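You operate a simulated robot arm through the tools that you are given. There is no shell and no other tool. Be economical: measure what you need, move in short steps, check, and stop when the job is done.

You are at the controls of a simulated two-armed robot. One attempt, no reset.

TASK
Load the blue coil on the dispenser with both hands, close the keeper and free the brake.

The check looks at the end state, three seconds after you hand in, the way a careful person would. Anything else that was tipped, shoved, dropped, spilled or broken makes it a failure.

THE ROBOT
Two 6-joint arms with two-finger parallel grippers on one trunk, on a base that drives. Base frame: it is fixed to the floor where the robot stands at the start and does not move with it; the origin is under the middle of the robot, x ahead of it, y to its left, z up. Lengths are in mm, angles in rad, forces in N, time in s.
The left shoulder is at the start at [60, 187, 1197], the right one opposite. With the tool pointing down near the work surface each hand reaches from about 100 to 480 mm from the robot's upright axis, wherever it stands, measured 20 degrees to its own side. Places, roughly: coil keeper [600, 0, 800]; top of the dispenser plate [600, 0, 600]; dispenser brake lever [400, -100, 600]. Payload 1.57 kg a hand.
The TCP of each hand is the grasp point between the finger pads, 30 mm short of the fingertips. In the tool frame z runs along the fingers and y along their closing line. Largest opening 110 mm; finger width 24, thickness 12; the body of the gripper, 48 by 112 mm, starts 78 mm behind the TCP.
Orientation is that of the tool frame in the base frame, as a unit quaternion [x, y, z, w]. With the fingers straight down and closing along the base's y, the tool's x points along the base's -x, its y along +y and its z along -z.

THE INTERFACE
- The arms move only by the tool apply_moves. It takes "left_increments", "right_increments" or both (then of equal length, played together; a hand with none holds still); each is a list that holds one entry, the list of rows, each a list of 7 numbers: the shift along the tool's x, y, z in mm, then the turn, a rotation vector about the tool's x, y, z in rad, then the gripper command, from -1 (shut) to 1 (fully open), values between in proportion. In form: [[[dx, dy, dz, wx, wy, wz, jaw], ...]]. A call has 1 to 10 rows; each row is the pose to reach, as a shift and turn from the pose commanded when the call began, along the tool's axes at that moment. Rows are played at 5 a second. More than 50 mm and 0.15 rad between two rows, or a gripper value outside its range, and nothing of the call is played. Where a pose cannot be reached the arm comes as near as it can. A force on the tool above 70 N (or 10 N above the force at the start of the call, whichever is more), or a blocked arm, ends the call early, and 0.2 s more pass. The fingers move at their own pace (about 153 mm/s each) and stop on an object; they squeeze with about 36 N. The grip force told is the motor's: it shows also when the fingers shut on nothing. Time passes only in rows, and 0.2 s behind the last, so rows that repeat a pose let the fingers close. The reply holds the time, the measured pose of the TCP, the force on the tool along the base axes, the opening and the grip force, in the units named above and with some noise.
- Cameras (640 x 400 px; columns grow to the right, rows downward): "scene" is now at [14.2, 19, 1740.7]; the picture's right is [0.29, -0.96, 0.00], its down [-0.77, -0.23, -0.59] and it looks along [0.57, 0.17, -0.81] (base axes); focal length 264 px, centre (320, 200). "left" rides on the left gripper at [70, -16, -141] in its tool frame; the picture's right is [0.23, 0.97, 0.00], its down [-0.86, 0.20, -0.48] and it looks along [-0.47, 0.11, 0.88] (tool axes); focal length 222 px, centre (320, 200). "right" rides on the right gripper at [70, 16, -141] in its tool frame; the picture's right is [-0.23, 0.97, 0.00], its down [-0.86, -0.20, -0.48] and it looks along [-0.47, -0.11, 0.88] (tool axes); focal length 222 px, centre (320, 200). There is no depth. A picture from a camera that has moved, and an enlarged one, comes with that camera's place and axes in the base frame and with its lens. The place of the scene camera against the robot may be out by one fixed shift of up to 12 mm in any direction.
- grab_frame(camera): a new picture of that camera. The clock stands still meanwhile.
- lift_body(by): slides the trunk up (or, below 0, down) by that many mm; the arms and the scene camera ride with it, the base frame stays. It gives what a move gives, with no picture.
- base_move(legs): drives the robot by 1 to 6 legs, each [ahead, left, turn to the left] in mm, mm and rad, along the robot's own axes; the way and the turn of a leg run together, so that a leg with both is an arc; at most 1500 mm and 3.142 rad a leg. The arms and the cameras ride along, it lands a little off, and it stops where it bumps. It gives what a move gives.
- aim_head(pan, tilt): turns the head with the scene camera to pan (to the left, within 1.501 rad either way) and tilt (down, from -0.506 to 1.204), counted from straight ahead of the robot. It gives what a move gives.
- close_up(camera, box): a new picture of the part [left, top, right, bottom] of that camera's present view, enlarged. The clock stands still meanwhile.
- job_done(): hands the job in; it is judged then, once.

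Work in short steps. Places have to be worked out from the pictures, the camera data and where the tool is seen: move nearer, look again, correct. Check each grasp and each placing, and mend what went wrong. You have 120 turns and 92 pictures in all, those below and enlarged ones among them. Open the grippers and draw the arms clear of the work before you hand the job in, unless the task says otherwise; then end with one line.

The tools are called after ">>>" by a JSON object that holds its "op" and its "data". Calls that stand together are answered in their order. apply_moves: Moves the arms, as the interface text tells. Its arguments: {"type":"object","properties":{"left_increments":{"type":"array"},"right_increments":{"type":"array"}},"required":[]} The other tools are called the same way: lift_body (by) slides the trunk up or down; base_move (legs) drives the base; aim_head (pan, tilt) turns the head that bears the scene camera; grab_frame (camera) takes a picture; close_up (camera, box) takes an enlarged picture of a part of a camera's view; job_done () hands the job in.

At the start:

```text
time_s: 0.0
left_tool_pos: [357.7, 191.3, 1338.2]
left_tcp_rot: [0.0, 1.0, 0.0, 0.0]
left_force: [0.5, 0.2, -0.6]
left_gripper_width: 110.4
left_grip_force: 0.1
right_tool_pos: [388.4, -116.2, 1283.6]
right_tcp_rot: [0.0, 1.0, 0.001, 0.0]
right_force: [0.1, 0.0, 0.3]
right_gripper_width: 110.2
right_grip_force: 0.1
trunk travel left (down, up): [-825.0, 165.0]
robot x, y, heading: [0.5, -3.9, 0.002]
head pan, tilt: [0.291, 0.937]
```

scene: 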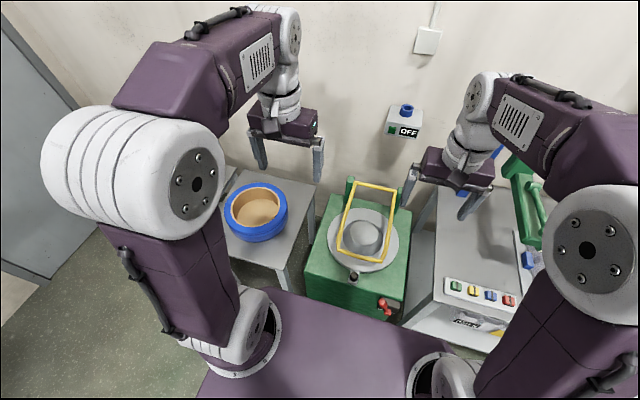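
right: 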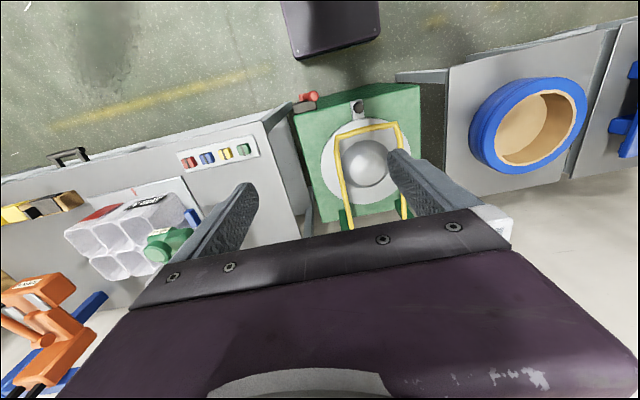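
left: 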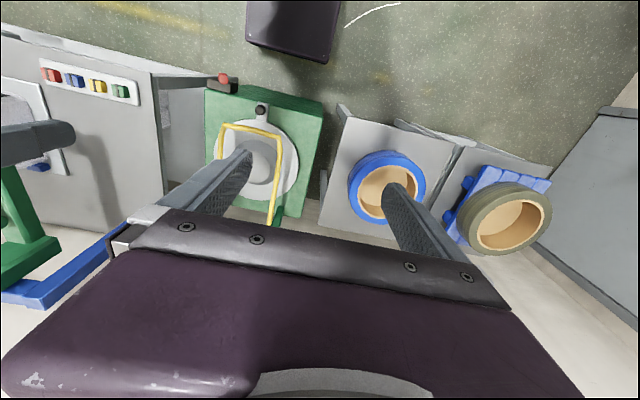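

The pictures show a blue-wound coil on a table to the left, and a dispenser with a yellow keeper bail, hub and red lever. I'll take enlarged views of the dispenser and coil first.

>>> {"op": "close_up", "data": {"camera": "scene", "box": [290, 160, 430, 330]}}

>>> {"op": "close_up", "data": {"camera": "scene", "box": [200, 160, 330, 290]}}

>>> {"op": "close_up", "data": {"camera": "right", "box": [280, 60, 440, 240]}}

```text
2.35 times, centred on (360, 245) of scene
camera zoom: at [14.2, 19.0, 1740.7], right [0.29, -0.96, 0.0], down [-0.77, -0.23, -0.59], along [0.57, 0.17, -0.81], focal length 622 px, centre (226, 94)
```

zoom: 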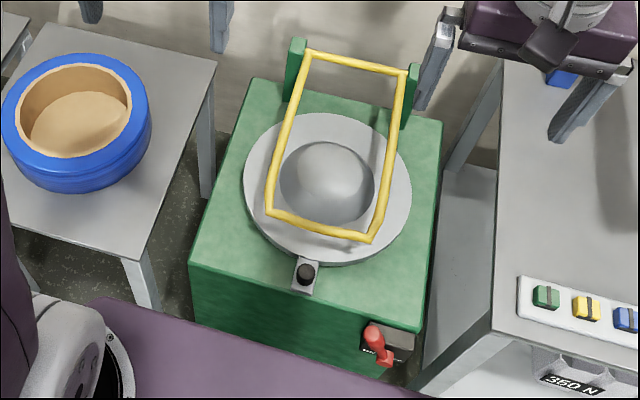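

```text
3.08 times, centred on (265, 225) of scene
camera zoom: at [14.2, 19.0, 1740.7], right [0.29, -0.96, 0.0], down [-0.77, -0.23, -0.59], along [0.57, 0.17, -0.81], focal length 813 px, centre (489, 123)
```

zoom: 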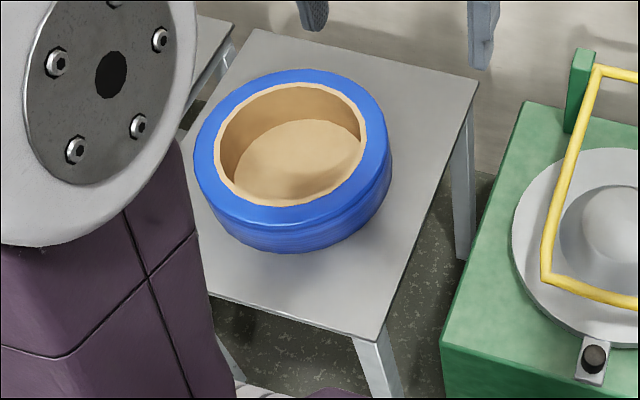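

```text
2.22 times, centred on (360, 150) of right
camera zoom: at [319.8, -99.9, 1425.7], right [0.23, 0.97, 0.0], down [0.86, -0.2, 0.48], along [0.47, -0.11, -0.88], focal length 494 px, centre (231, 311)
```

zoom: 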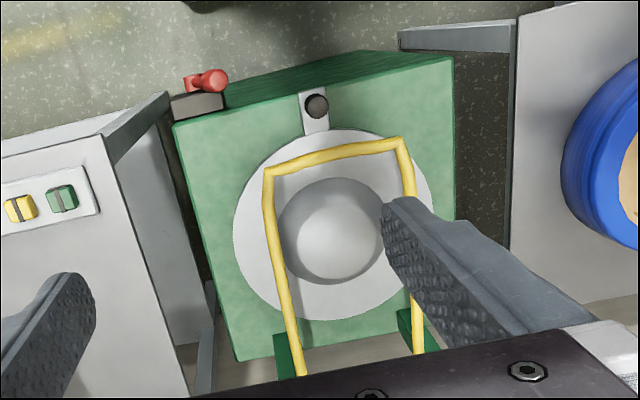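

By triangulation the box's front edge is at x≈413 with its top at z≈614. The keeper's free end is near (476, ±85, 775) and its hinge near x≈880. I'll turn the head for other views of the coil and the lever.

>>> {"op": "aim_head", "data": {"pan": 0.0, "tilt": 0.75}}

>>> {"op": "grab_frame", "data": {"camera": "scene"}}

>>> {"op": "aim_head", "data": {"pan": 0.7, "tilt": 0.9}}

>>> {"op": "grab_frame", "data": {"camera": "scene"}}

>>> {"op": "close_up", "data": {"camera": "left", "box": [320, 120, 560, 270]}}

```text
time_s: 0.8
left_tool_pos: [358.3, 192.1, 1337.9]
left_tcp_rot: [0.0, 1.0, 0.0, 0.0]
left_force: [-0.2, -0.4, -0.2]
left_gripper_width: 110.0
left_grip_force: 0.0
right_tool_pos: [389.0, -116.5, 1283.0]
right_tcp_rot: [0.0, 1.0, 0.0, 0.0]
right_force: [0.0, 0.2, 0.4]
right_gripper_width: 110.0
right_grip_force: 0.1
trunk travel left (down, up): [-825.0, 165.0]
robot x, y, heading: [1.4, -0.1, -0.001]
head pan, tilt: [0.0, 0.75]
```

```text
85 pictures are left
camera scene: at [26.6, -2.0, 1755.2], right [0.0, -1.0, 0.0], down [-0.68, 0.0, -0.73], along [0.73, 0.0, -0.68], focal length 264 px, centre (320, 200)
```

scene: 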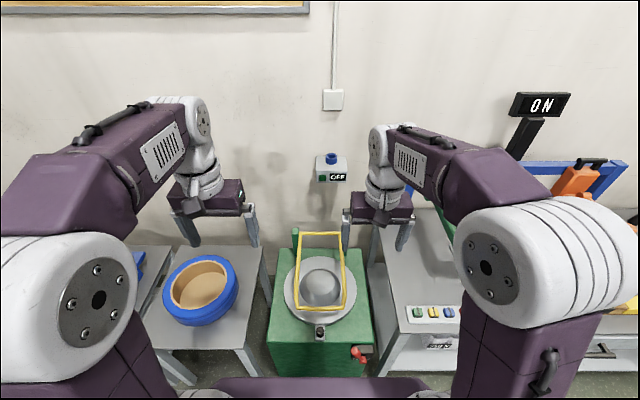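

```text
time_s: 1.9
left_tool_pos: [357.8, 191.6, 1338.7]
left_tcp_rot: [0.0, 1.0, -0.001, 0.0]
left_force: [0.5, -1.0, -0.7]
left_gripper_width: 110.2
left_grip_force: 0.0
right_tool_pos: [389.4, -116.2, 1283.3]
right_tcp_rot: [-0.001, 1.0, 0.001, -0.001]
right_force: [-0.4, -0.2, 0.0]
right_gripper_width: 110.0
right_grip_force: 0.1
trunk travel left (down, up): [-825.0, 165.0]
robot x, y, heading: [-2.0, -0.5, 0.001]
head pan, tilt: [0.7, 0.901]
```

```text
84 pictures are left
camera scene: at [1.6, 46.4, 1743.4], right [0.64, -0.77, 0.0], down [-0.6, -0.5, -0.62], along [0.48, 0.4, -0.78], focal length 264 px, centre (320, 200)
```

scene: 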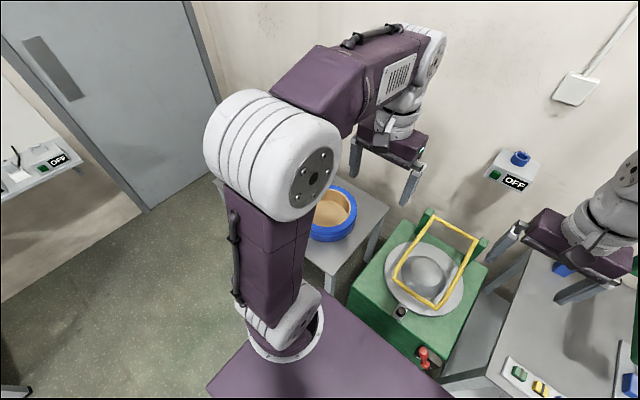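

```text
2.67 times, centred on (440, 195) of left
camera zoom: at [288.2, 176.0, 1478.9], right [-0.23, 0.97, 0.0], down [0.86, 0.2, 0.48], along [0.47, 0.11, -0.88], focal length 592 px, centre (0, 213)
```

zoom: 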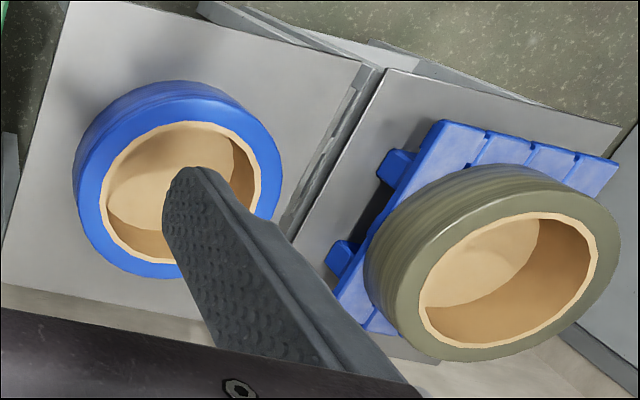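

The coil is near (615, 530) with about 315 mm diameter. The keeper leans from a hinge near x≈880 down to z≈775. I'll lower both hands a bit and pitch them forward to get lower, closer views.

>>> {"op": "apply_moves", "data": {"left_increments": [[[0, 0, 45, 0, -0.12, 0, 1], [0, 0, 90, 0, -0.24, 0, 1], [0, 0, 135, 0, -0.36, 0, 1], [0, 0, 180, 0, -0.48, 0, 1], [0, 0, 225, 0, -0.6, 0, 1], [0, 0, 270, 0, -0.6, 0, 1]]], "right_increments": [[[0, 0, 45, 0, -0.12, 0, 1], [0, 0, 90, 0, -0.24, 0, 1], [0, 0, 135, 0, -0.36, 0, 1], [0, 0, 180, 0, -0.48, 0, 1], [0, 0, 225, 0, -0.6, 0, 1], [0, 0, 270, 0, -0.6, 0, 1]]]}}

>>> {"op": "grab_frame", "data": {"camera": "left"}}

>>> {"op": "grab_frame", "data": {"camera": "right"}}

```text
time_s: 3.3
left_tool_pos: [417.9, 191.9, 1067.1]
left_tcp_rot: [0.0, 0.956, -0.001, 0.293]
left_force: [0.8, -0.4, 0.0]
left_gripper_width: 110.2
left_grip_force: 0.2
left hand out of reach, approached as far as the arm can: row 4, 5, 6
right_tool_pos: [399.6, -103.3, 1087.5]
right_tcp_rot: [-0.001, 0.957, -0.009, 0.29]
right_force: [-0.2, 0.0, -0.6]
right_gripper_width: 110.0
right_grip_force: 0.0
right hand out of reach, approached as far as the arm can: row 4, 5, 6
trunk travel left (down, up): [-825.0, 165.0]
robot x, y, heading: [1.9, -0.2, 0.001]
head pan, tilt: [0.7, 0.901]
```

```text
82 pictures are left
camera left: at [280.2, 175.8, 1144.3], right [-0.19, 0.97, -0.13], down [0.44, 0.2, 0.88], along [0.88, 0.11, -0.47], focal length 222 px, centre (320, 200)
```

left: 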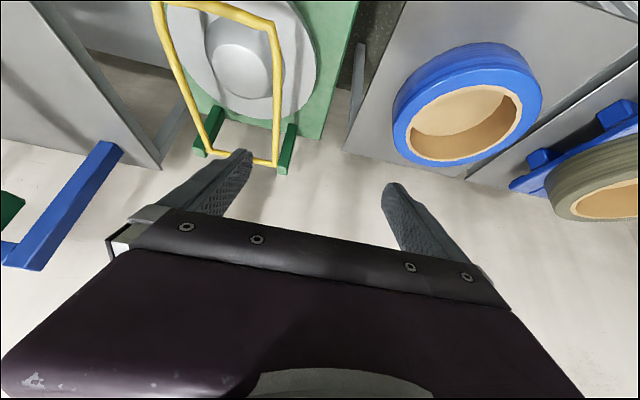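

```text
81 pictures are left
camera right: at [263.9, -85.1, 1167.5], right [0.19, 0.98, 0.11], down [0.44, -0.18, 0.88], along [0.87, -0.12, -0.47], focal length 222 px, centre (320, 200)
```

right: 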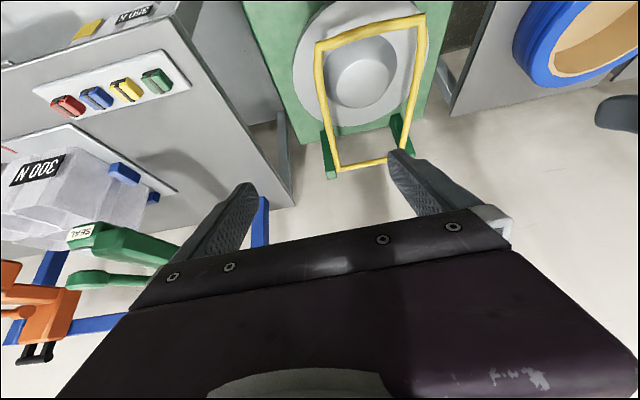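

The hinge works out at about (935, ±95, 678) and the free bar at (470, ±87, 768). I'll take enlarged views to get the heights of the coil, dome and latch.

>>> {"op": "close_up", "data": {"camera": "left", "box": [370, 20, 570, 180]}}

>>> {"op": "close_up", "data": {"camera": "left", "box": [150, 0, 350, 170]}}

>>> {"op": "close_up", "data": {"camera": "right", "box": [240, 0, 460, 180]}}

```text
2.50 times, centred on (470, 100) of left
camera zoom: at [280.2, 175.8, 1144.3], right [-0.19, 0.97, -0.13], down [0.44, 0.2, 0.88], along [0.88, 0.11, -0.47], focal length 555 px, centre (-55, 450)
```

zoom: 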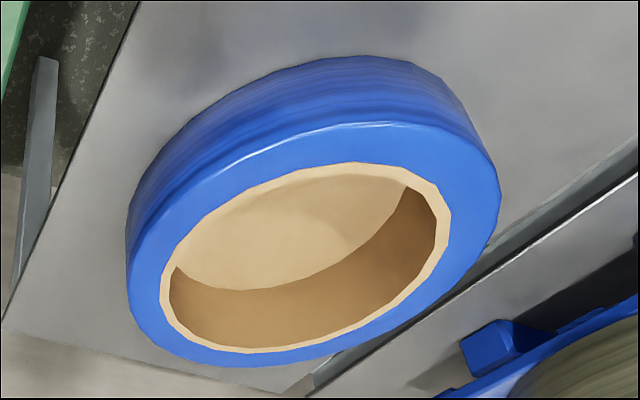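

```text
2.35 times, centred on (250, 85) of left
camera zoom: at [280.2, 175.8, 1144.3], right [-0.19, 0.97, -0.13], down [0.44, 0.2, 0.88], along [0.88, 0.11, -0.47], focal length 523 px, centre (485, 471)
```

zoom: 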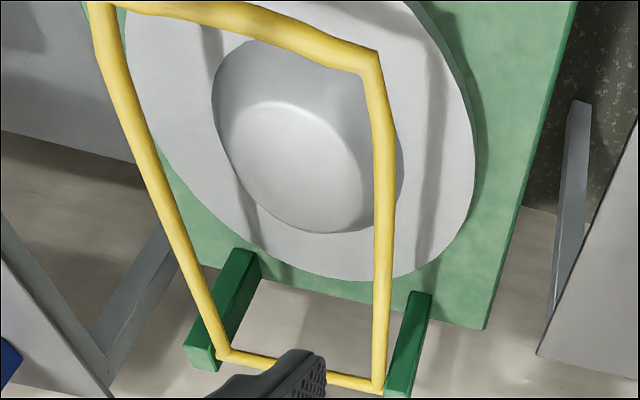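

```text
2.22 times, centred on (350, 90) of right
camera zoom: at [263.9, -85.1, 1167.5], right [0.19, 0.98, 0.11], down [0.44, -0.18, 0.88], along [0.87, -0.12, -0.47], focal length 494 px, centre (253, 444)
```

zoom: 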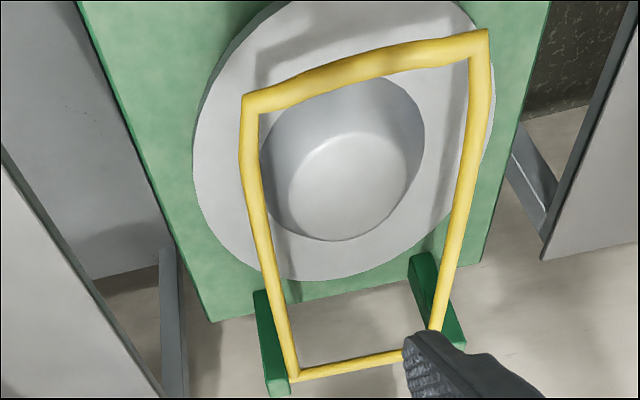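

The coil is about 90 mm high with a rim wall of about 40 mm. The keeper seems to close down to horizontal under a latch knob at about (429, 0, 670), so I must swing it up first. I'll drive ahead 130 mm, which should leave the base front (x≈215) clear of the box at 413, and start yawing the left hand so it can grip the bar.

>>> {"op": "base_move", "data": {"legs": [[130, 0, 0]]}}

>>> {"op": "apply_moves", "data": {"left_increments": [[[0, 0, 0, 0, 0, 0.14, 1], [0, 0, 0, 0, 0, 0.28, 1], [0, 0, 0, 0, 0, 0.42, 1], [0, 0, 0, 0, 0, 0.56, 1], [0, 0, 0, 0, 0, 0.7, 1], [0, 0, 0, 0, 0, 0.84, 1], [0, 0, 0, 0, 0, 0.98, 1], [0, 0, 0, 0, 0, 1.12, 1], [0, 0, 0, 0, 0, 1.26, 1], [0, 0, 0, 0, 0, 1.4, 1]]]}}

>>> {"op": "grab_frame", "data": {"camera": "left"}}

>>> {"op": "aim_head", "data": {"pan": 0.0, "tilt": 1.0}}

>>> {"op": "grab_frame", "data": {"camera": "scene"}}

```text
time_s: 4.5
left_tool_pos: [538.4, 191.9, 1069.5]
left_tcp_rot: [-0.002, 0.955, 0.001, 0.295]
left_force: [-0.1, 0.4, 0.3]
left_gripper_width: 110.0
left_grip_force: 0.0
right_tool_pos: [521.9, -102.8, 1088.6]
right_tcp_rot: [-0.003, 0.956, -0.008, 0.293]
right_force: [-0.3, -0.3, -0.4]
right_gripper_width: 110.2
right_grip_force: 0.0
trunk travel left (down, up): [-825.0, 165.0]
robot x, y, heading: [122.3, -0.2, 0.007]
head pan, tilt: [0.7, 0.901]
```

```text
time_s: 6.7
left_tool_pos: [540.7, 191.7, 1069.2]
left_tcp_rot: [0.615, 0.732, 0.191, 0.224]
left_force: [1.1, -0.3, -0.2]
left_gripper_width: 109.8
left_grip_force: 0.1
right_tool_pos: [524.5, -103.2, 1089.6]
right_tcp_rot: [-0.003, 0.956, -0.008, 0.292]
right_force: [-0.8, -0.1, 0.3]
right_gripper_width: 110.0
right_grip_force: 0.1
trunk travel left (down, up): [-825.0, 165.0]
robot x, y, heading: [126.6, -0.1, 0.005]
head pan, tilt: [0.7, 0.901]
```

```text
77 pictures are left
camera left: at [437.5, 258.2, 1169.4], right [0.76, 0.39, 0.52], down [0.02, -0.81, 0.59], along [0.65, -0.44, -0.62], focal length 222 px, centre (320, 200)
```

left: 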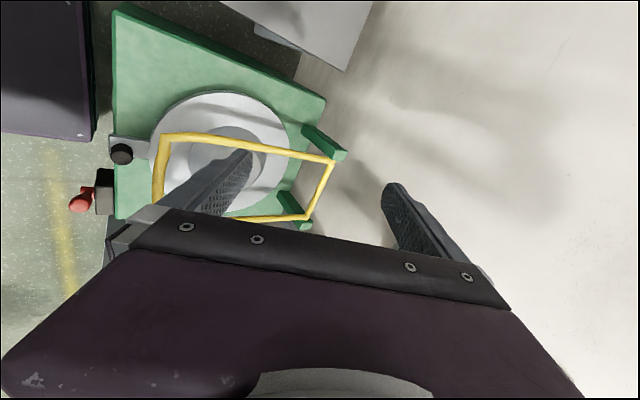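

```text
time_s: 7.8
left_tool_pos: [540.9, 192.0, 1067.6]
left_tcp_rot: [0.614, 0.732, 0.19, 0.225]
left_force: [0.7, 0.4, 0.0]
left_gripper_width: 109.8
left_grip_force: 0.1
right_tool_pos: [524.8, -102.1, 1089.3]
right_tcp_rot: [-0.002, 0.957, -0.008, 0.291]
right_force: [-0.1, 1.0, 0.3]
right_gripper_width: 110.0
right_grip_force: 0.0
trunk travel left (down, up): [-825.0, 165.0]
robot x, y, heading: [125.5, -0.4, 0.003]
head pan, tilt: [0.0, 1.0]
```

```text
76 pictures are left
camera scene: at [139.0, -1.7, 1736.1], right [0.0, -1.0, 0.0], down [-0.84, 0.0, -0.54], along [0.54, 0.0, -0.84], focal length 264 px, centre (320, 200)
```

scene: 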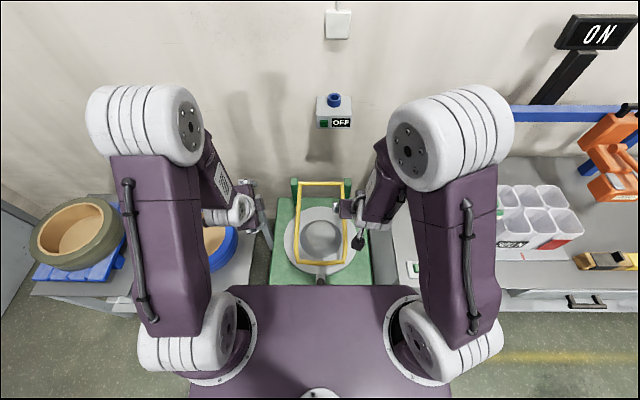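

I now need the left fingers pointing down and closing along x, over the bar at about (470, 45). I'll unpitch the left hand while moving there, and shift the right hand aside.

>>> {"op": "apply_moves", "data": {"left_increments": [[[-20, -29, 17, 0.098, 0.017, 0, 1], [-40, -59, 33, 0.195, 0.034, 0, 1], [-60, -88, 50, 0.293, 0.05, 0, 1], [-80, -117, 67, 0.391, 0.067, 0, 1], [-100, -147, 83, 0.488, 0.084, 0, 1], [-119, -176, 100, 0.586, 0.101, 0, 1]]], "right_increments": [[[0, -25, 0, 0, 0, 0, 1], [0, -50, 0, 0, 0, 0, 1], [0, -75, 0, 0, 0, 0, 1], [0, -100, 0, 0, 0, 0, 1], [0, -125, 0, 0, 0, 0, 1], [0, -150, 0, 0, 0, 0, 1]]]}}

>>> {"op": "grab_frame", "data": {"camera": "left"}}

>>> {"op": "grab_frame", "data": {"camera": "right"}}

```text
time_s: 9.2
left_tool_pos: [475.9, 51.0, 906.0]
left_tcp_rot: [0.644, 0.765, 0.008, 0.018]
left_force: [0.5, -0.4, -0.3]
left_gripper_width: 110.2
left_grip_force: 0.0
left hand out of reach, approached as far as the arm can: row 6
right_tool_pos: [539.7, -157.3, 1100.9]
right_tcp_rot: [-0.002, 0.957, -0.014, 0.291]
right_force: [-0.1, 0.0, 0.5]
right_gripper_width: 110.1
right_grip_force: 0.0
right hand out of reach, approached as far as the arm can: row 1, 2, 3, 4, 5, 6
trunk travel left (down, up): [-825.0, 165.0]
robot x, y, heading: [127.0, -0.3, 0.002]
head pan, tilt: [0.0, 1.0]
```

```text
75 pictures are left
camera left: at [442.5, 118.9, 1044.2], right [0.92, 0.39, 0.03], down [0.32, -0.8, 0.5], along [0.22, -0.45, -0.86], focal length 222 px, centre (320, 200)
```

left: 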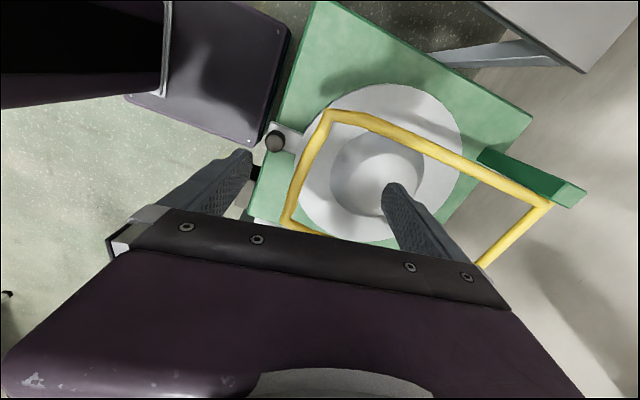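

```text
74 pictures are left
camera right: at [403.1, -137.8, 1179.7], right [0.19, 0.98, 0.1], down [0.44, -0.18, 0.88], along [0.88, -0.12, -0.47], focal length 222 px, centre (320, 200)
```

right: 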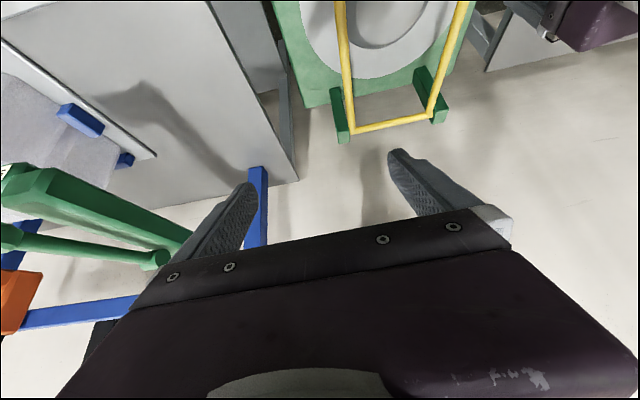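

The bar is at about x=480, z≈768, which agrees with the earlier estimate. I'll descend with the remaining yaw so the bar lies between the fingers, then check before closing.

>>> {"op": "apply_moves", "data": {"left_increments": [[[-1, 0, 46, 0, 0, 0.06, 1], [-2, -1, 92, 0, 0, 0.12, 1], [-3, -1, 138, 0, 0, 0.17, 1]]]}}

>>> {"op": "grab_frame", "data": {"camera": "left"}}

```text
time_s: 10.0
left_tool_pos: [473.6, 47.8, 771.9]
left_tcp_rot: [0.705, 0.709, 0.001, 0.001]
left_force: [0.0, -0.6, 0.6]
left_gripper_width: 109.8
left_grip_force: 0.0
right_tool_pos: [538.8, -156.0, 1101.1]
right_tcp_rot: [-0.002, 0.957, -0.014, 0.291]
right_force: [0.7, 0.7, -1.2]
right_gripper_width: 110.2
right_grip_force: 0.1
trunk travel left (down, up): [-825.0, 165.0]
robot x, y, heading: [124.7, -0.4, 0.004]
head pan, tilt: [0.0, 1.0]
```

```text
73 pictures are left
camera left: at [457.7, 118.4, 912.7], right [0.97, 0.23, 0.0], down [0.2, -0.85, 0.48], along [0.11, -0.47, -0.88], focal length 222 px, centre (320, 200)
```

left: 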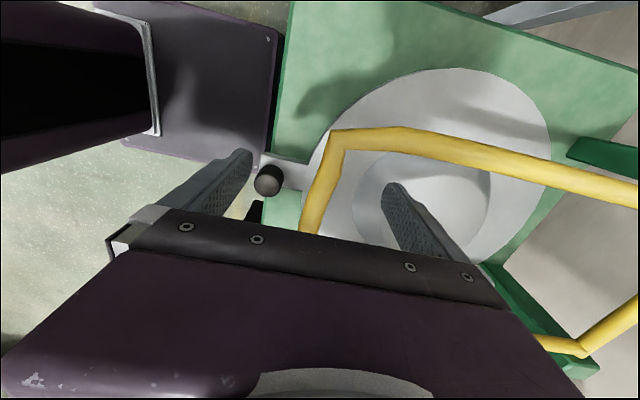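

The bar lies between the fingers, slightly ahead of the TCP. Closing on it.

>>> {"op": "apply_moves", "data": {"left_increments": [[[0, 0, 0, 0, 0, 0, -1], [0, 0, 0, 0, 0, 0, -1], [0, 0, 0, 0, 0, 0, -1]]]}}

>>> {"op": "grab_frame", "data": {"camera": "left"}}

```text
time_s: 10.8
left_tool_pos: [479.5, 46.1, 771.7]
left_tcp_rot: [0.705, 0.709, 0.0, 0.005]
left_force: [21.0, 0.2, 6.7]
left_gripper_width: 21.6
left_grip_force: 34.4
right_tool_pos: [541.3, -158.0, 1099.4]
right_tcp_rot: [-0.001, 0.957, -0.014, 0.289]
right_force: [-0.1, 0.3, 1.1]
right_gripper_width: 109.8
right_grip_force: 0.2
trunk travel left (down, up): [-825.0, 165.0]
robot x, y, heading: [124.6, -0.1, 0.004]
head pan, tilt: [0.0, 1.0]
```

```text
72 pictures are left
camera left: at [461.6, 117.3, 912.9], right [0.97, 0.23, 0.01], down [0.2, -0.85, 0.48], along [0.12, -0.47, -0.88], focal length 222 px, centre (320, 200)
```

left: 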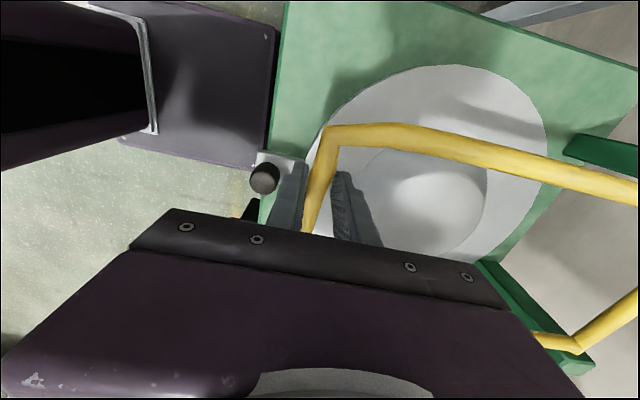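

The bar is held (opening 21.6). I'll swing it up along the arc about the hinge, in stages, watching the forces.

>>> {"op": "apply_moves", "data": {"left_increments": [[[0, 10, -22, 0, 0, 0, -1], [0, 16, -43, 0, 0, 0, -1], [0, 23, -65, 0, 0, 0, -1], [0, 32, -87, 0, 0, 0, -1]]]}}

```text
time_s: 11.8
left_tool_pos: [490.5, 48.7, 862.0]
left_tcp_rot: [0.705, 0.709, 0.002, -0.007]
left_force: [-61.2, -21.8, 13.3]
left_gripper_width: 21.7
left_grip_force: 34.7
right_tool_pos: [527.4, -159.7, 1103.7]
right_tcp_rot: [-0.003, 0.955, -0.013, 0.296]
right_force: [0.2, 0.0, -0.7]
right_gripper_width: 110.1
right_grip_force: 0.0
trunk travel left (down, up): [-825.0, 165.0]
robot x, y, heading: [125.9, 3.2, 0.003]
head pan, tilt: [0.0, 1.0]
```

The force in x is −61 N, so the bar does not follow my arc. I'll look before going on.

>>> {"op": "grab_frame", "data": {"camera": "left"}}

>>> {"op": "grab_frame", "data": {"camera": "right"}}

>>> {"op": "grab_frame", "data": {"camera": "scene"}}

```text
71 pictures are left
camera left: at [474.9, 117.1, 1003.7], right [0.97, 0.23, 0.0], down [0.21, -0.86, 0.47], along [0.1, -0.45, -0.88], focal length 222 px, centre (320, 200)
```

left: 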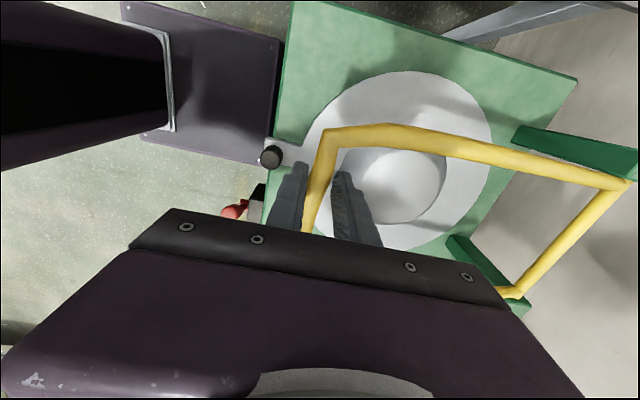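

```text
70 pictures are left
camera right: at [390.5, -140.7, 1182.5], right [0.19, 0.98, 0.1], down [0.43, -0.18, 0.88], along [0.88, -0.12, -0.46], focal length 222 px, centre (320, 200)
```

right: 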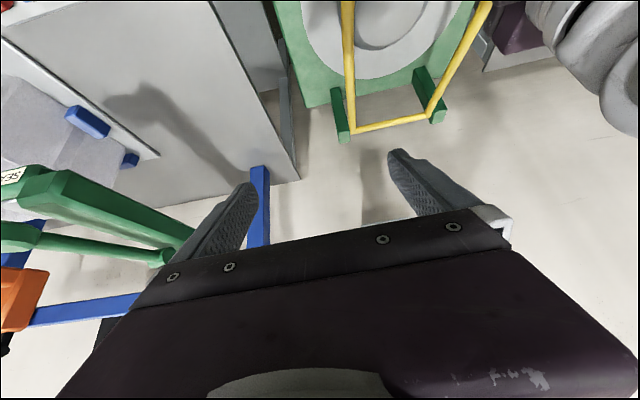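

```text
69 pictures are left
camera scene: at [120.5, -6.6, 1736.3], right [0.0, -1.0, 0.0], down [-0.84, 0.0, -0.55], along [0.55, 0.0, -0.84], focal length 264 px, centre (320, 200)
```

scene: 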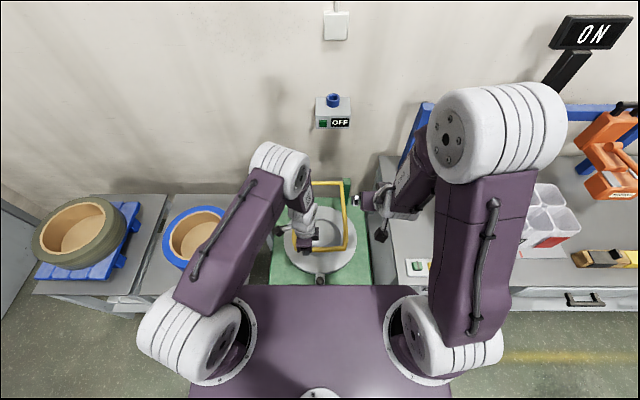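

Better triangulation puts the hinge at (843, ±100, 763) with radius about 366, and both measured bar positions fit that. I'll relax the x load and follow the corrected arc.

>>> {"op": "apply_moves", "data": {"left_increments": [[[0, -14, 0, 0, 0, 0, -1], [0, 1, -43, 0, 0, 0, -1], [0, 21, -83, 0, 0, 0, -1], [0, 45, -120, 0, 0, 0, -1], [0, 73, -153, 0, 0, 0, -1]]]}}

```text
time_s: 13.0
left_tool_pos: [571.4, 48.6, 1017.2]
left_tcp_rot: [0.705, 0.709, 0.003, 0.001]
left_force: [-33.5, 1.8, 25.4]
left_gripper_width: 21.6
left_grip_force: 34.3
right_tool_pos: [531.2, -156.3, 1103.8]
right_tcp_rot: [-0.003, 0.956, -0.013, 0.294]
right_force: [0.4, 1.6, 0.6]
right_gripper_width: 110.2
right_grip_force: 0.1
trunk travel left (down, up): [-825.0, 165.0]
robot x, y, heading: [124.5, -1.6, 0.004]
head pan, tilt: [0.0, 1.0]
```

The radius comes to 372, which is close. I'll continue the arc to about 1.25 rad with a small outward correction.

>>> {"op": "apply_moves", "data": {"left_increments": [[[0, 10, -22, 0, 0, 0, -1], [0, 29, -37, 0, 0, 0, -1], [0, 64, -62, 0, 0, 0, -1], [0, 103, -84, 0, 0, 0, -1], [0, 148, -102, 0, 0, 0, -1]]]}}

>>> {"op": "grab_frame", "data": {"camera": "right"}}

```text
time_s: 14.2
left_tool_pos: [711.3, 50.5, 1109.2]
left_tcp_rot: [0.706, 0.708, 0.0, -0.002]
left_force: [-3.1, -10.0, 3.7]
left_gripper_width: 21.5
left_grip_force: 34.8
left hand out of reach, approached as far as the arm can: row 5
right_tool_pos: [542.9, -160.5, 1098.1]
right_tcp_rot: [-0.001, 0.957, -0.013, 0.289]
right_force: [0.5, -0.4, 0.4]
right_gripper_width: 110.1
right_grip_force: 0.0
trunk travel left (down, up): [-825.0, 165.0]
robot x, y, heading: [125.9, 1.1, 0.002]
head pan, tilt: [0.0, 1.0]
```

```text
68 pictures are left
camera right: at [406.9, -140.8, 1178.3], right [0.19, 0.98, 0.1], down [0.45, -0.18, 0.88], along [0.87, -0.12, -0.47], focal length 222 px, centre (320, 200)
```

right: 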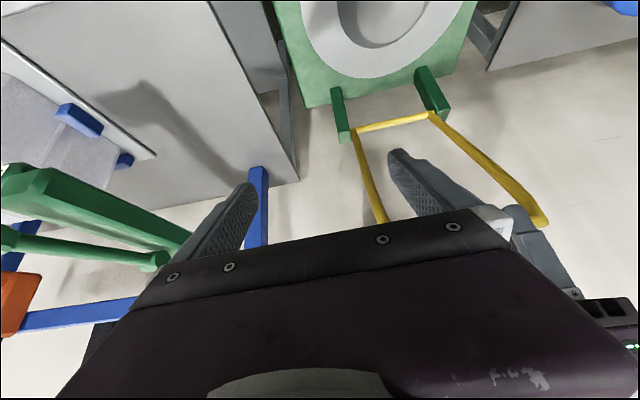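

The keeper is at about 69° and the arm is at its reach with the tool straight down. I'll pitch the tool forward while carrying the bar on towards vertical.

>>> {"op": "apply_moves", "data": {"left_increments": [[[0, 10, -6, -0.14, 0, 0, -1], [0, 25, -10, -0.28, 0, 0, -1], [0, 50, -17, -0.42, 0, 0, -1], [0, 76, -22, -0.56, 0, 0, -1], [0, 102, -25, -0.7, 0, 0, -1], [0, 124, -26, -0.8, 0, 0, -1]]]}}

>>> {"op": "grab_frame", "data": {"camera": "right"}}

```text
time_s: 15.4
left_tool_pos: [779.0, 54.7, 1125.7]
left_tcp_rot: [0.671, 0.677, 0.22, 0.208]
left_force: [-17.2, 0.2, -8.1]
left_gripper_width: 21.8
left_grip_force: 35.3
right_tool_pos: [529.4, -157.2, 1104.5]
right_tcp_rot: [-0.002, 0.956, -0.013, 0.294]
right_force: [0.1, -0.1, 0.3]
right_gripper_width: 109.7
right_grip_force: 0.1
trunk travel left (down, up): [-825.0, 165.0]
robot x, y, heading: [123.4, -0.9, 0.004]
head pan, tilt: [0.0, 1.0]
stopped in row 5 (left hand): the force on the tool passed its limit (the readings are from after the stop); the commanded pose is now the measured one
```

```text
67 pictures are left
camera right: at [392.8, -138.0, 1182.3], right [0.19, 0.98, 0.1], down [0.44, -0.18, 0.88], along [0.88, -0.12, -0.46], focal length 222 px, centre (320, 200)
```

right: 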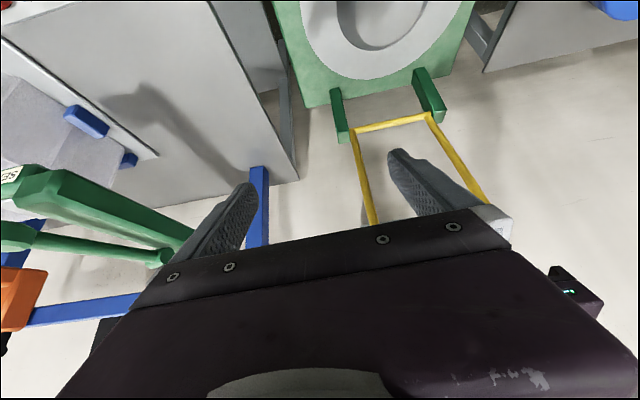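

The keeper is at 80°, possibly at its stop. I'll open the fingers only slightly, still around the bar, to see whether it stays.

>>> {"op": "apply_moves", "data": {"left_increments": [[[0, 0, 0, 0, 0, 0, -0.2], [0, 0, 0, 0, 0, 0, -0.2], [0, 0, 0, 0, 0, 0, -0.2], [0, 0, 0, 0, 0, 0, -0.2]]]}}

>>> {"op": "grab_frame", "data": {"camera": "left"}}

>>> {"op": "grab_frame", "data": {"camera": "right"}}

```text
time_s: 16.4
left_tool_pos: [791.1, 57.4, 1123.7]
left_tcp_rot: [0.67, 0.677, 0.22, 0.21]
left_force: [-0.2, 0.4, -0.8]
left_gripper_width: 44.1
left_grip_force: 0.1
right_tool_pos: [539.5, -155.7, 1100.2]
right_tcp_rot: [-0.002, 0.957, -0.014, 0.291]
right_force: [-0.5, -0.1, -0.4]
right_gripper_width: 109.9
right_grip_force: 0.0
trunk travel left (down, up): [-825.0, 165.0]
robot x, y, heading: [126.9, 3.7, 0.001]
head pan, tilt: [0.0, 1.0]
```

```text
66 pictures are left
camera left: at [695.5, 124.1, 1229.4], right [0.79, 0.23, 0.57], down [-0.1, -0.86, 0.5], along [0.6, -0.45, -0.66], focal length 222 px, centre (320, 200)
```

left: 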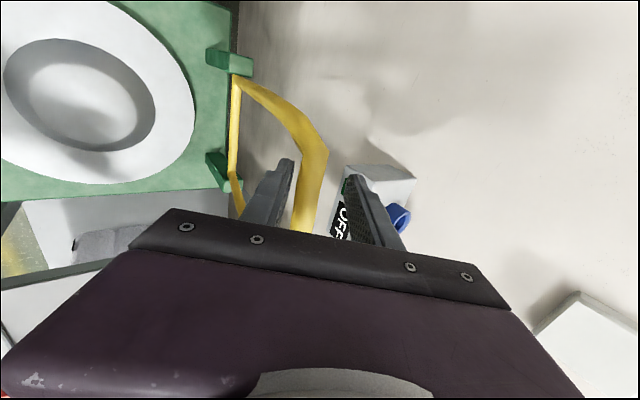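

```text
65 pictures are left
camera right: at [402.4, -137.6, 1179.6], right [0.19, 0.98, 0.1], down [0.44, -0.18, 0.88], along [0.87, -0.12, -0.47], focal length 222 px, centre (320, 200)
```

right: 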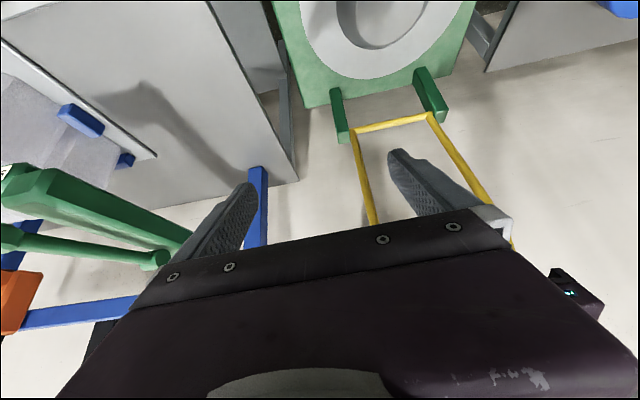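

The keeper stays up by itself. I'll withdraw straight back along the fingers.

>>> {"op": "apply_moves", "data": {"left_increments": [[[0, 0, -15, 0, 0, 0, 0], [0, 0, -55, 0, 0, 0, 0], [0, 0, -95, 0, 0, 0, 0.5], [0, -30, -120, 0, 0, 0, 1]]]}}

>>> {"op": "grab_frame", "data": {"camera": "left"}}

```text
time_s: 17.4
left_tool_pos: [695.8, 54.3, 1206.5]
left_tcp_rot: [0.67, 0.677, 0.22, 0.21]
left_force: [0.1, 0.4, 0.7]
left_gripper_width: 109.9
left_grip_force: 0.1
right_tool_pos: [535.9, -156.3, 1099.7]
right_tcp_rot: [-0.003, 0.957, -0.013, 0.291]
right_force: [0.3, 0.1, 0.2]
right_gripper_width: 110.0
right_grip_force: 0.2
trunk travel left (down, up): [-825.0, 165.0]
robot x, y, heading: [123.9, 2.4, 0.005]
head pan, tilt: [0.0, 1.0]
```

```text
64 pictures are left
camera left: at [599.5, 121.0, 1312.3], right [0.79, 0.23, 0.57], down [-0.1, -0.86, 0.5], along [0.6, -0.45, -0.66], focal length 222 px, centre (320, 200)
```

left: 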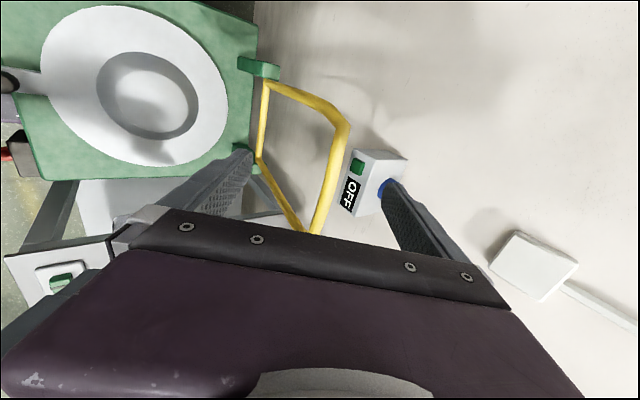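

The keeper stands up on its own. I'll back off, square the left hand to straight down with its closing line along y, and unpitch the right hand.

>>> {"op": "base_move", "data": {"legs": [[-120, 0, 0]]}}

>>> {"op": "apply_moves", "data": {"left_increments": [[[15, -30, 0, 0.13, 0, 0, 1], [30, -60, 0, 0.26, 0, 0, 1], [45, -90, 0, 0.39, 0, 0, 1], [60, -120, 0, 0.52, 0, 0, 1], [75, -130, 0, 0.63, 0, 0, 1]]], "right_increments": [[[0, 0, 0, 0, 0.12, 0, 1], [0, 0, 0, 0, 0.24, 0, 1], [0, 0, 0, 0, 0.36, 0, 1], [0, 0, 0, 0, 0.48, 0, 1], [0, 0, 0, 0, 0.59, 0, 1]]]}}

>>> {"op": "apply_moves", "data": {"left_increments": [[[0, 0, 0, 0, 0, -0.15, 1], [0, 0, 0, 0, 0, -0.3, 1], [0, 0, 0, 0, 0, -0.45, 1], [0, 0, 0, 0, 0, -0.6, 1], [0, 0, 0, 0, 0, -0.75, 1], [0, 0, 0, 0, 0, -0.9, 1], [0, 0, 0, 0, 0, -1.05, 1], [0, 0, 0, 0, 0, -1.2, 1], [0, 0, 0, 0, 0, -1.35, 1], [0, 0, 0, 0, 0, -1.5, 1]]]}}

```text
time_s: 18.6
left_tool_pos: [581.7, 52.9, 1205.5]
left_tcp_rot: [0.669, 0.678, 0.221, 0.209]
left_force: [0.1, 0.2, -0.7]
left_gripper_width: 110.1
left_grip_force: 0.1
right_tool_pos: [421.3, -156.3, 1099.4]
right_tcp_rot: [-0.003, 0.957, -0.013, 0.29]
right_force: [0.9, 0.3, -1.0]
right_gripper_width: 109.9
right_grip_force: 0.1
trunk travel left (down, up): [-825.0, 165.0]
robot x, y, heading: [7.4, 1.2, 0.007]
head pan, tilt: [0.0, 1.0]
```

```text
time_s: 19.8
left_tool_pos: [476.3, 127.2, 1130.9]
left_tcp_rot: [0.702, 0.712, -0.002, -0.01]
left_force: [0.3, -0.3, -0.4]
left_gripper_width: 109.9
left_grip_force: 0.1
right_tool_pos: [425.8, -166.0, 1098.5]
right_tcp_rot: [-0.009, 0.999, -0.034, 0.001]
right_force: [-1.3, 9.0, -0.6]
right_gripper_width: 110.1
right_grip_force: 0.1
right hand out of reach, approached as far as the arm can: row 2, 3, 4
trunk travel left (down, up): [-825.0, 165.0]
robot x, y, heading: [6.0, 0.4, -0.001]
head pan, tilt: [0.0, 1.0]
```

```text
time_s: 22.0
left_tool_pos: [472.5, 128.0, 1132.1]
left_tcp_rot: [0.026, 1.0, 0.005, -0.006]
left_force: [-0.3, 1.1, -0.4]
left_gripper_width: 110.3
left_grip_force: 0.0
right_tool_pos: [421.2, -156.5, 1100.2]
right_tcp_rot: [0.001, 1.0, -0.013, 0.0]
right_force: [-0.7, 0.0, 0.3]
right_gripper_width: 109.9
right_grip_force: 0.0
trunk travel left (down, up): [-825.0, 165.0]
robot x, y, heading: [5.9, 1.4, 0.008]
head pan, tilt: [0.0, 1.0]
```

Both hands now point down. I'll drive left about 520 mm so the coil is in front of the robot, then view it from above.

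>>> {"op": "base_move", "data": {"legs": [[0, 520, 0]]}}

>>> {"op": "grab_frame", "data": {"camera": "scene"}}

>>> {"op": "grab_frame", "data": {"camera": "left"}}

>>> {"op": "grab_frame", "data": {"camera": "right"}}

```text
time_s: 25.1
left_tool_pos: [469.2, 648.5, 1131.3]
left_tcp_rot: [0.027, 1.0, 0.005, -0.006]
left_force: [-0.4, 0.2, -0.1]
left_gripper_width: 110.1
left_grip_force: 0.1
right_tool_pos: [417.8, 365.6, 1099.1]
right_tcp_rot: [0.0, 1.0, -0.013, 0.0]
right_force: [0.9, 0.7, -0.3]
right_gripper_width: 110.1
right_grip_force: 0.0
trunk travel left (down, up): [-825.0, 165.0]
robot x, y, heading: [2.3, 519.8, 0.005]
head pan, tilt: [0.0, 1.0]
```

```text
63 pictures are left
camera scene: at [16.7, 517.7, 1736.1], right [0.01, -1.0, 0.0], down [-0.84, -0.01, -0.54], along [0.54, 0.0, -0.84], focal length 264 px, centre (320, 200)
```

scene: 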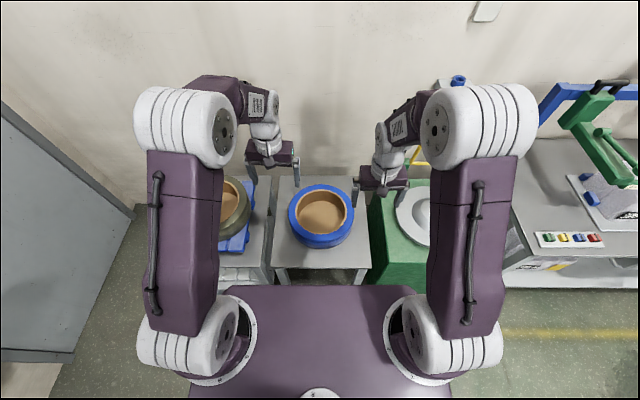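

```text
62 pictures are left
camera left: at [400.3, 635.1, 1273.2], right [-0.17, 0.98, 0.01], down [0.87, 0.15, 0.47], along [0.46, 0.09, -0.88], focal length 222 px, centre (320, 200)
```

left: 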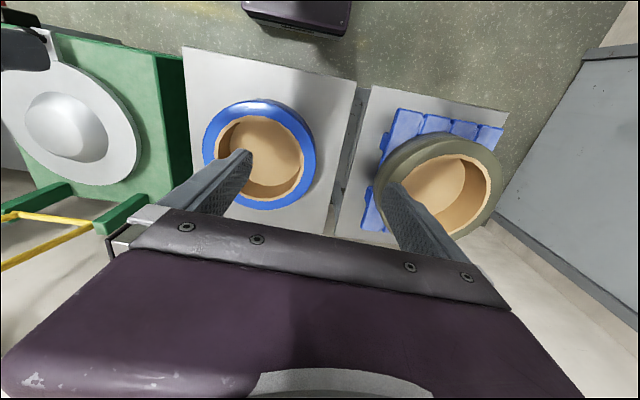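

```text
61 pictures are left
camera right: at [348.8, 384.8, 1241.4], right [0.23, 0.97, -0.03], down [0.86, -0.19, 0.48], along [0.47, -0.13, -0.88], focal length 222 px, centre (320, 200)
```

right: 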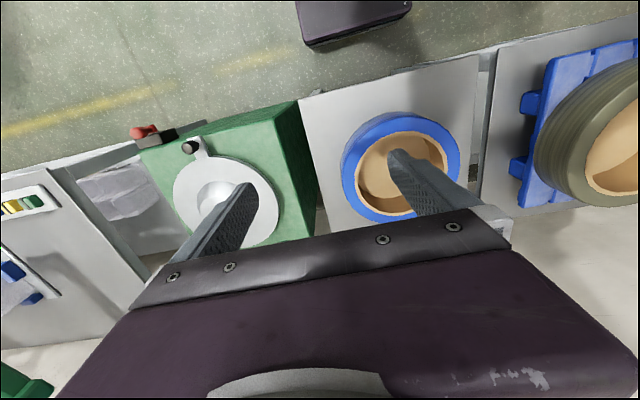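

The coil rim centre works out at (598, 524) with its top at z≈715, inner radius about 116 and outer radius about 148. I'll lower the trunk by 200 for reach and drive ahead 80, keeping the base front clear of the table edge at x≈377.

>>> {"op": "lift_body", "data": {"by": -200}}

>>> {"op": "base_move", "data": {"legs": [[80, 0, 0]]}}

>>> {"op": "grab_frame", "data": {"camera": "left"}}

>>> {"op": "grab_frame", "data": {"camera": "right"}}

```text
time_s: 27.2
left_tool_pos: [469.4, 650.1, 931.0]
left_tcp_rot: [0.026, 1.0, 0.005, -0.006]
left_force: [0.6, -0.2, -0.8]
left_gripper_width: 110.2
left_grip_force: 0.0
right_tool_pos: [418.4, 363.9, 899.3]
right_tcp_rot: [0.0, 1.0, -0.014, 0.001]
right_force: [-0.5, 0.4, 0.6]
right_gripper_width: 110.1
right_grip_force: 0.1
trunk travel left (down, up): [-625.0, 365.0]
robot x, y, heading: [4.4, 523.7, 0.007]
head pan, tilt: [0.0, 1.0]
```

```text
time_s: 28.3
left_tool_pos: [550.8, 649.7, 931.6]
left_tcp_rot: [0.027, 1.0, 0.006, -0.007]
left_force: [0.7, 0.2, -1.0]
left_gripper_width: 110.0
left_grip_force: 0.0
right_tool_pos: [500.4, 366.0, 900.5]
right_tcp_rot: [0.0, 1.0, -0.015, 0.0]
right_force: [0.3, 0.1, -1.3]
right_gripper_width: 110.0
right_grip_force: 0.1
trunk travel left (down, up): [-625.0, 365.0]
robot x, y, heading: [86.6, 521.2, 0.008]
head pan, tilt: [0.0, 1.0]
```

```text
60 pictures are left
camera left: at [483.0, 636.6, 1072.9], right [-0.17, 0.98, 0.01], down [0.87, 0.15, 0.47], along [0.46, 0.09, -0.88], focal length 222 px, centre (320, 200)
```

left: 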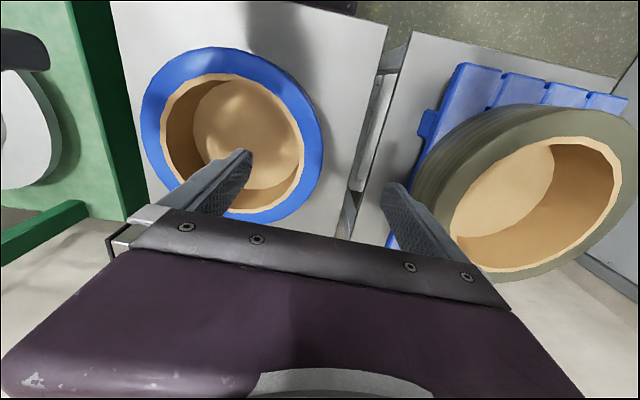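

```text
59 pictures are left
camera right: at [431.4, 386.3, 1041.4], right [0.23, 0.97, -0.03], down [0.86, -0.19, 0.48], along [0.47, -0.13, -0.88], focal length 222 px, centre (320, 200)
```

right: 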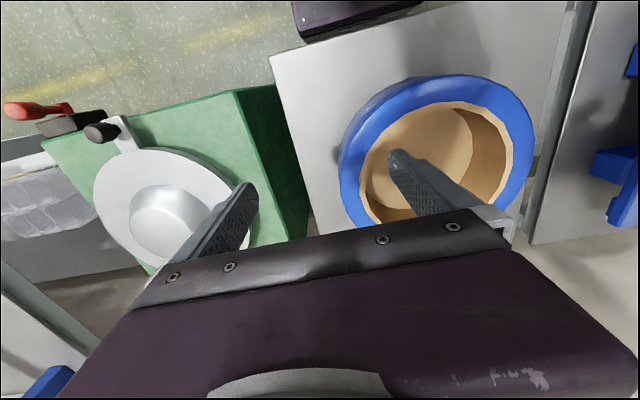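

The refined coil centre is (607, 519), so the grips go at y=650 and y=388. I'll move both hands to hover at z≈790 above these points and look again.

>>> {"op": "apply_moves", "data": {"left_increments": [[[-14, 1, 35, 0, 0, -0.015, 1], [-28, 1, 71, 0, 0, -0.03, 1], [-43, 2, 106, 0.005, -0.006, -0.04, 1], [-58, 2, 142, 0.01, -0.012, -0.054, 1]]], "right_increments": [[[-27, 6, 27, 0, 0, 0, 1], [-54, 12, 55, -0.01, 0, 0, 1], [-80, 18, 82, -0.02, 0, 0, 1], [-107, 25, 110, -0.028, 0, 0, 1]]]}}

>>> {"op": "grab_frame", "data": {"camera": "left"}}

>>> {"op": "grab_frame", "data": {"camera": "right"}}

```text
time_s: 29.3
left_tool_pos: [611.0, 651.8, 790.6]
left_tcp_rot: [0.0, 1.0, 0.001, -0.001]
left_force: [-0.1, 0.1, 0.5]
left_gripper_width: 109.7
left_grip_force: 0.0
right_tool_pos: [608.5, 388.1, 791.9]
right_tcp_rot: [-0.001, 1.0, 0.0, -0.001]
right_force: [0.7, 0.4, -0.6]
right_gripper_width: 109.8
right_grip_force: 0.1
trunk travel left (down, up): [-625.0, 365.0]
robot x, y, heading: [82.8, 522.3, 0.007]
head pan, tilt: [0.0, 1.0]
```

```text
58 pictures are left
camera left: at [541.9, 635.1, 931.4], right [-0.23, 0.97, 0.0], down [0.86, 0.2, 0.48], along [0.46, 0.11, -0.88], focal length 222 px, centre (320, 200)
```

left: 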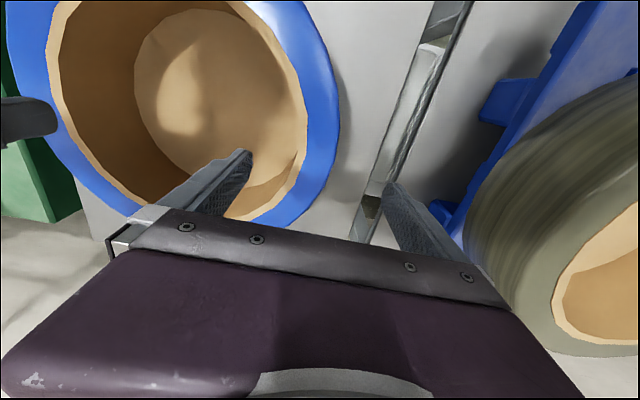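

```text
57 pictures are left
camera right: at [539.6, 404.7, 933.4], right [0.23, 0.97, 0.0], down [0.86, -0.2, 0.48], along [0.46, -0.11, -0.88], focal length 222 px, centre (320, 200)
```

right: 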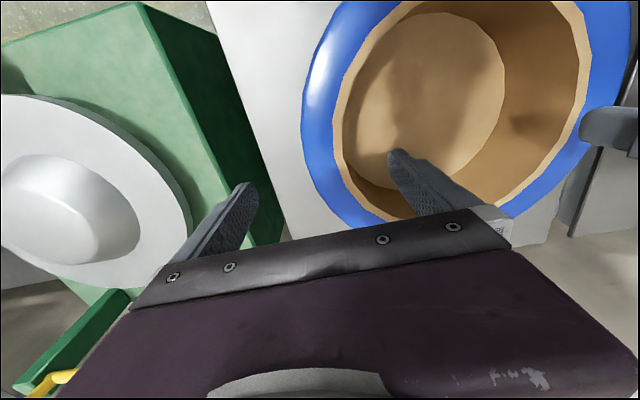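

The wall is at y 632–664 on the left and 371–403 on the right, and the hands straddle it. I'll descend both to z≈688.

>>> {"op": "apply_moves", "data": {"left_increments": [[[1, -1, 35, 0, 0, 0, 1], [2, -3, 70, 0, 0, 0, 1], [3, -3, 102, 0, 0, 0, 1]]], "right_increments": [[[0, 0, 35, 0, 0, 0, 1], [0, -1, 70, 0, 0, 0, 1], [0, -1, 103, 0, 0, 0, 1]]]}}

>>> {"op": "apply_moves", "data": {"left_increments": [[[0, 0, 0, 0, 0, 0, -1], [0, 0, 0, 0, 0, 0, -1], [0, 0, 0, 0, 0, 0, -1]]], "right_increments": [[[0, 0, 0, 0, 0, 0, -1], [0, 0, 0, 0, 0, 0, -1], [0, 0, 0, 0, 0, 0, -1]]]}}

>>> {"op": "grab_frame", "data": {"camera": "left"}}

>>> {"op": "grab_frame", "data": {"camera": "right"}}

```text
time_s: 30.1
left_tool_pos: [608.8, 650.7, 689.9]
left_tcp_rot: [0.0, 1.0, 0.0, 0.0]
left_force: [0.6, 0.4, -0.4]
left_gripper_width: 109.9
left_grip_force: 0.1
right_tool_pos: [606.2, 387.5, 688.5]
right_tcp_rot: [0.0, 1.0, 0.0, 0.0]
right_force: [-0.5, -0.3, 0.2]
right_gripper_width: 109.9
right_grip_force: 0.1
trunk travel left (down, up): [-625.0, 365.0]
robot x, y, heading: [86.6, 515.6, 0.006]
head pan, tilt: [0.0, 1.0]
```

```text
time_s: 30.8
left_tool_pos: [607.1, 643.1, 689.6]
left_tcp_rot: [0.001, 1.0, -0.002, -0.001]
left_force: [1.2, -3.3, 0.4]
left_gripper_width: 34.6
left_grip_force: 36.0
right_tool_pos: [605.5, 394.2, 689.0]
right_tcp_rot: [0.001, 1.0, 0.004, 0.0]
right_force: [-0.3, 3.0, -0.1]
right_gripper_width: 34.7
right_grip_force: 35.9
trunk travel left (down, up): [-625.0, 365.0]
robot x, y, heading: [85.2, 520.6, 0.006]
head pan, tilt: [0.0, 1.0]
stopped in row 3 (right hand): the force on the tool passed its limit (the readings are from after the stop); the commanded pose is now the measured one
```

```text
56 pictures are left
camera left: at [537.7, 629.5, 831.2], right [-0.23, 0.97, -0.01], down [0.86, 0.2, 0.48], along [0.47, 0.1, -0.88], focal length 222 px, centre (320, 200)
```

left: 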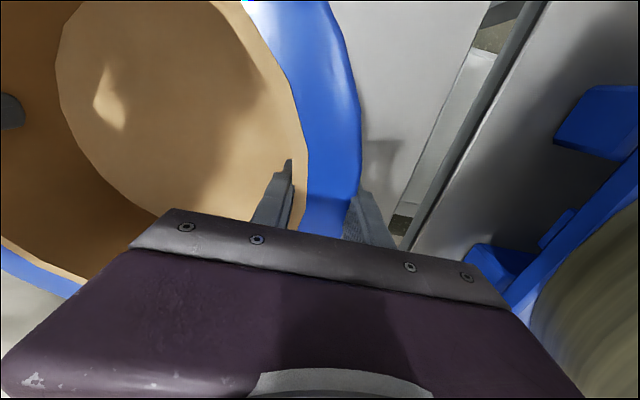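

```text
55 pictures are left
camera right: at [536.7, 409.2, 831.1], right [0.23, 0.97, 0.01], down [0.85, -0.2, 0.48], along [0.47, -0.1, -0.88], focal length 222 px, centre (320, 200)
```

right: 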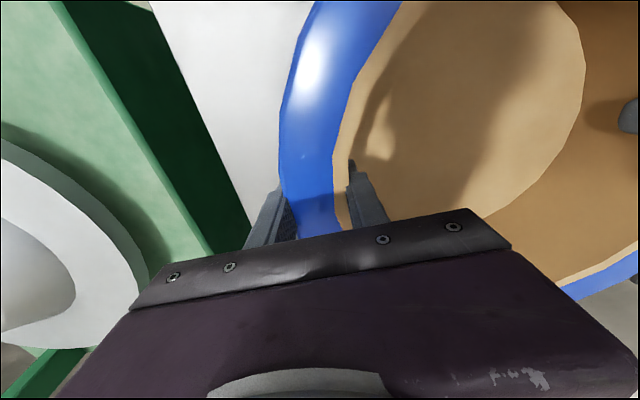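

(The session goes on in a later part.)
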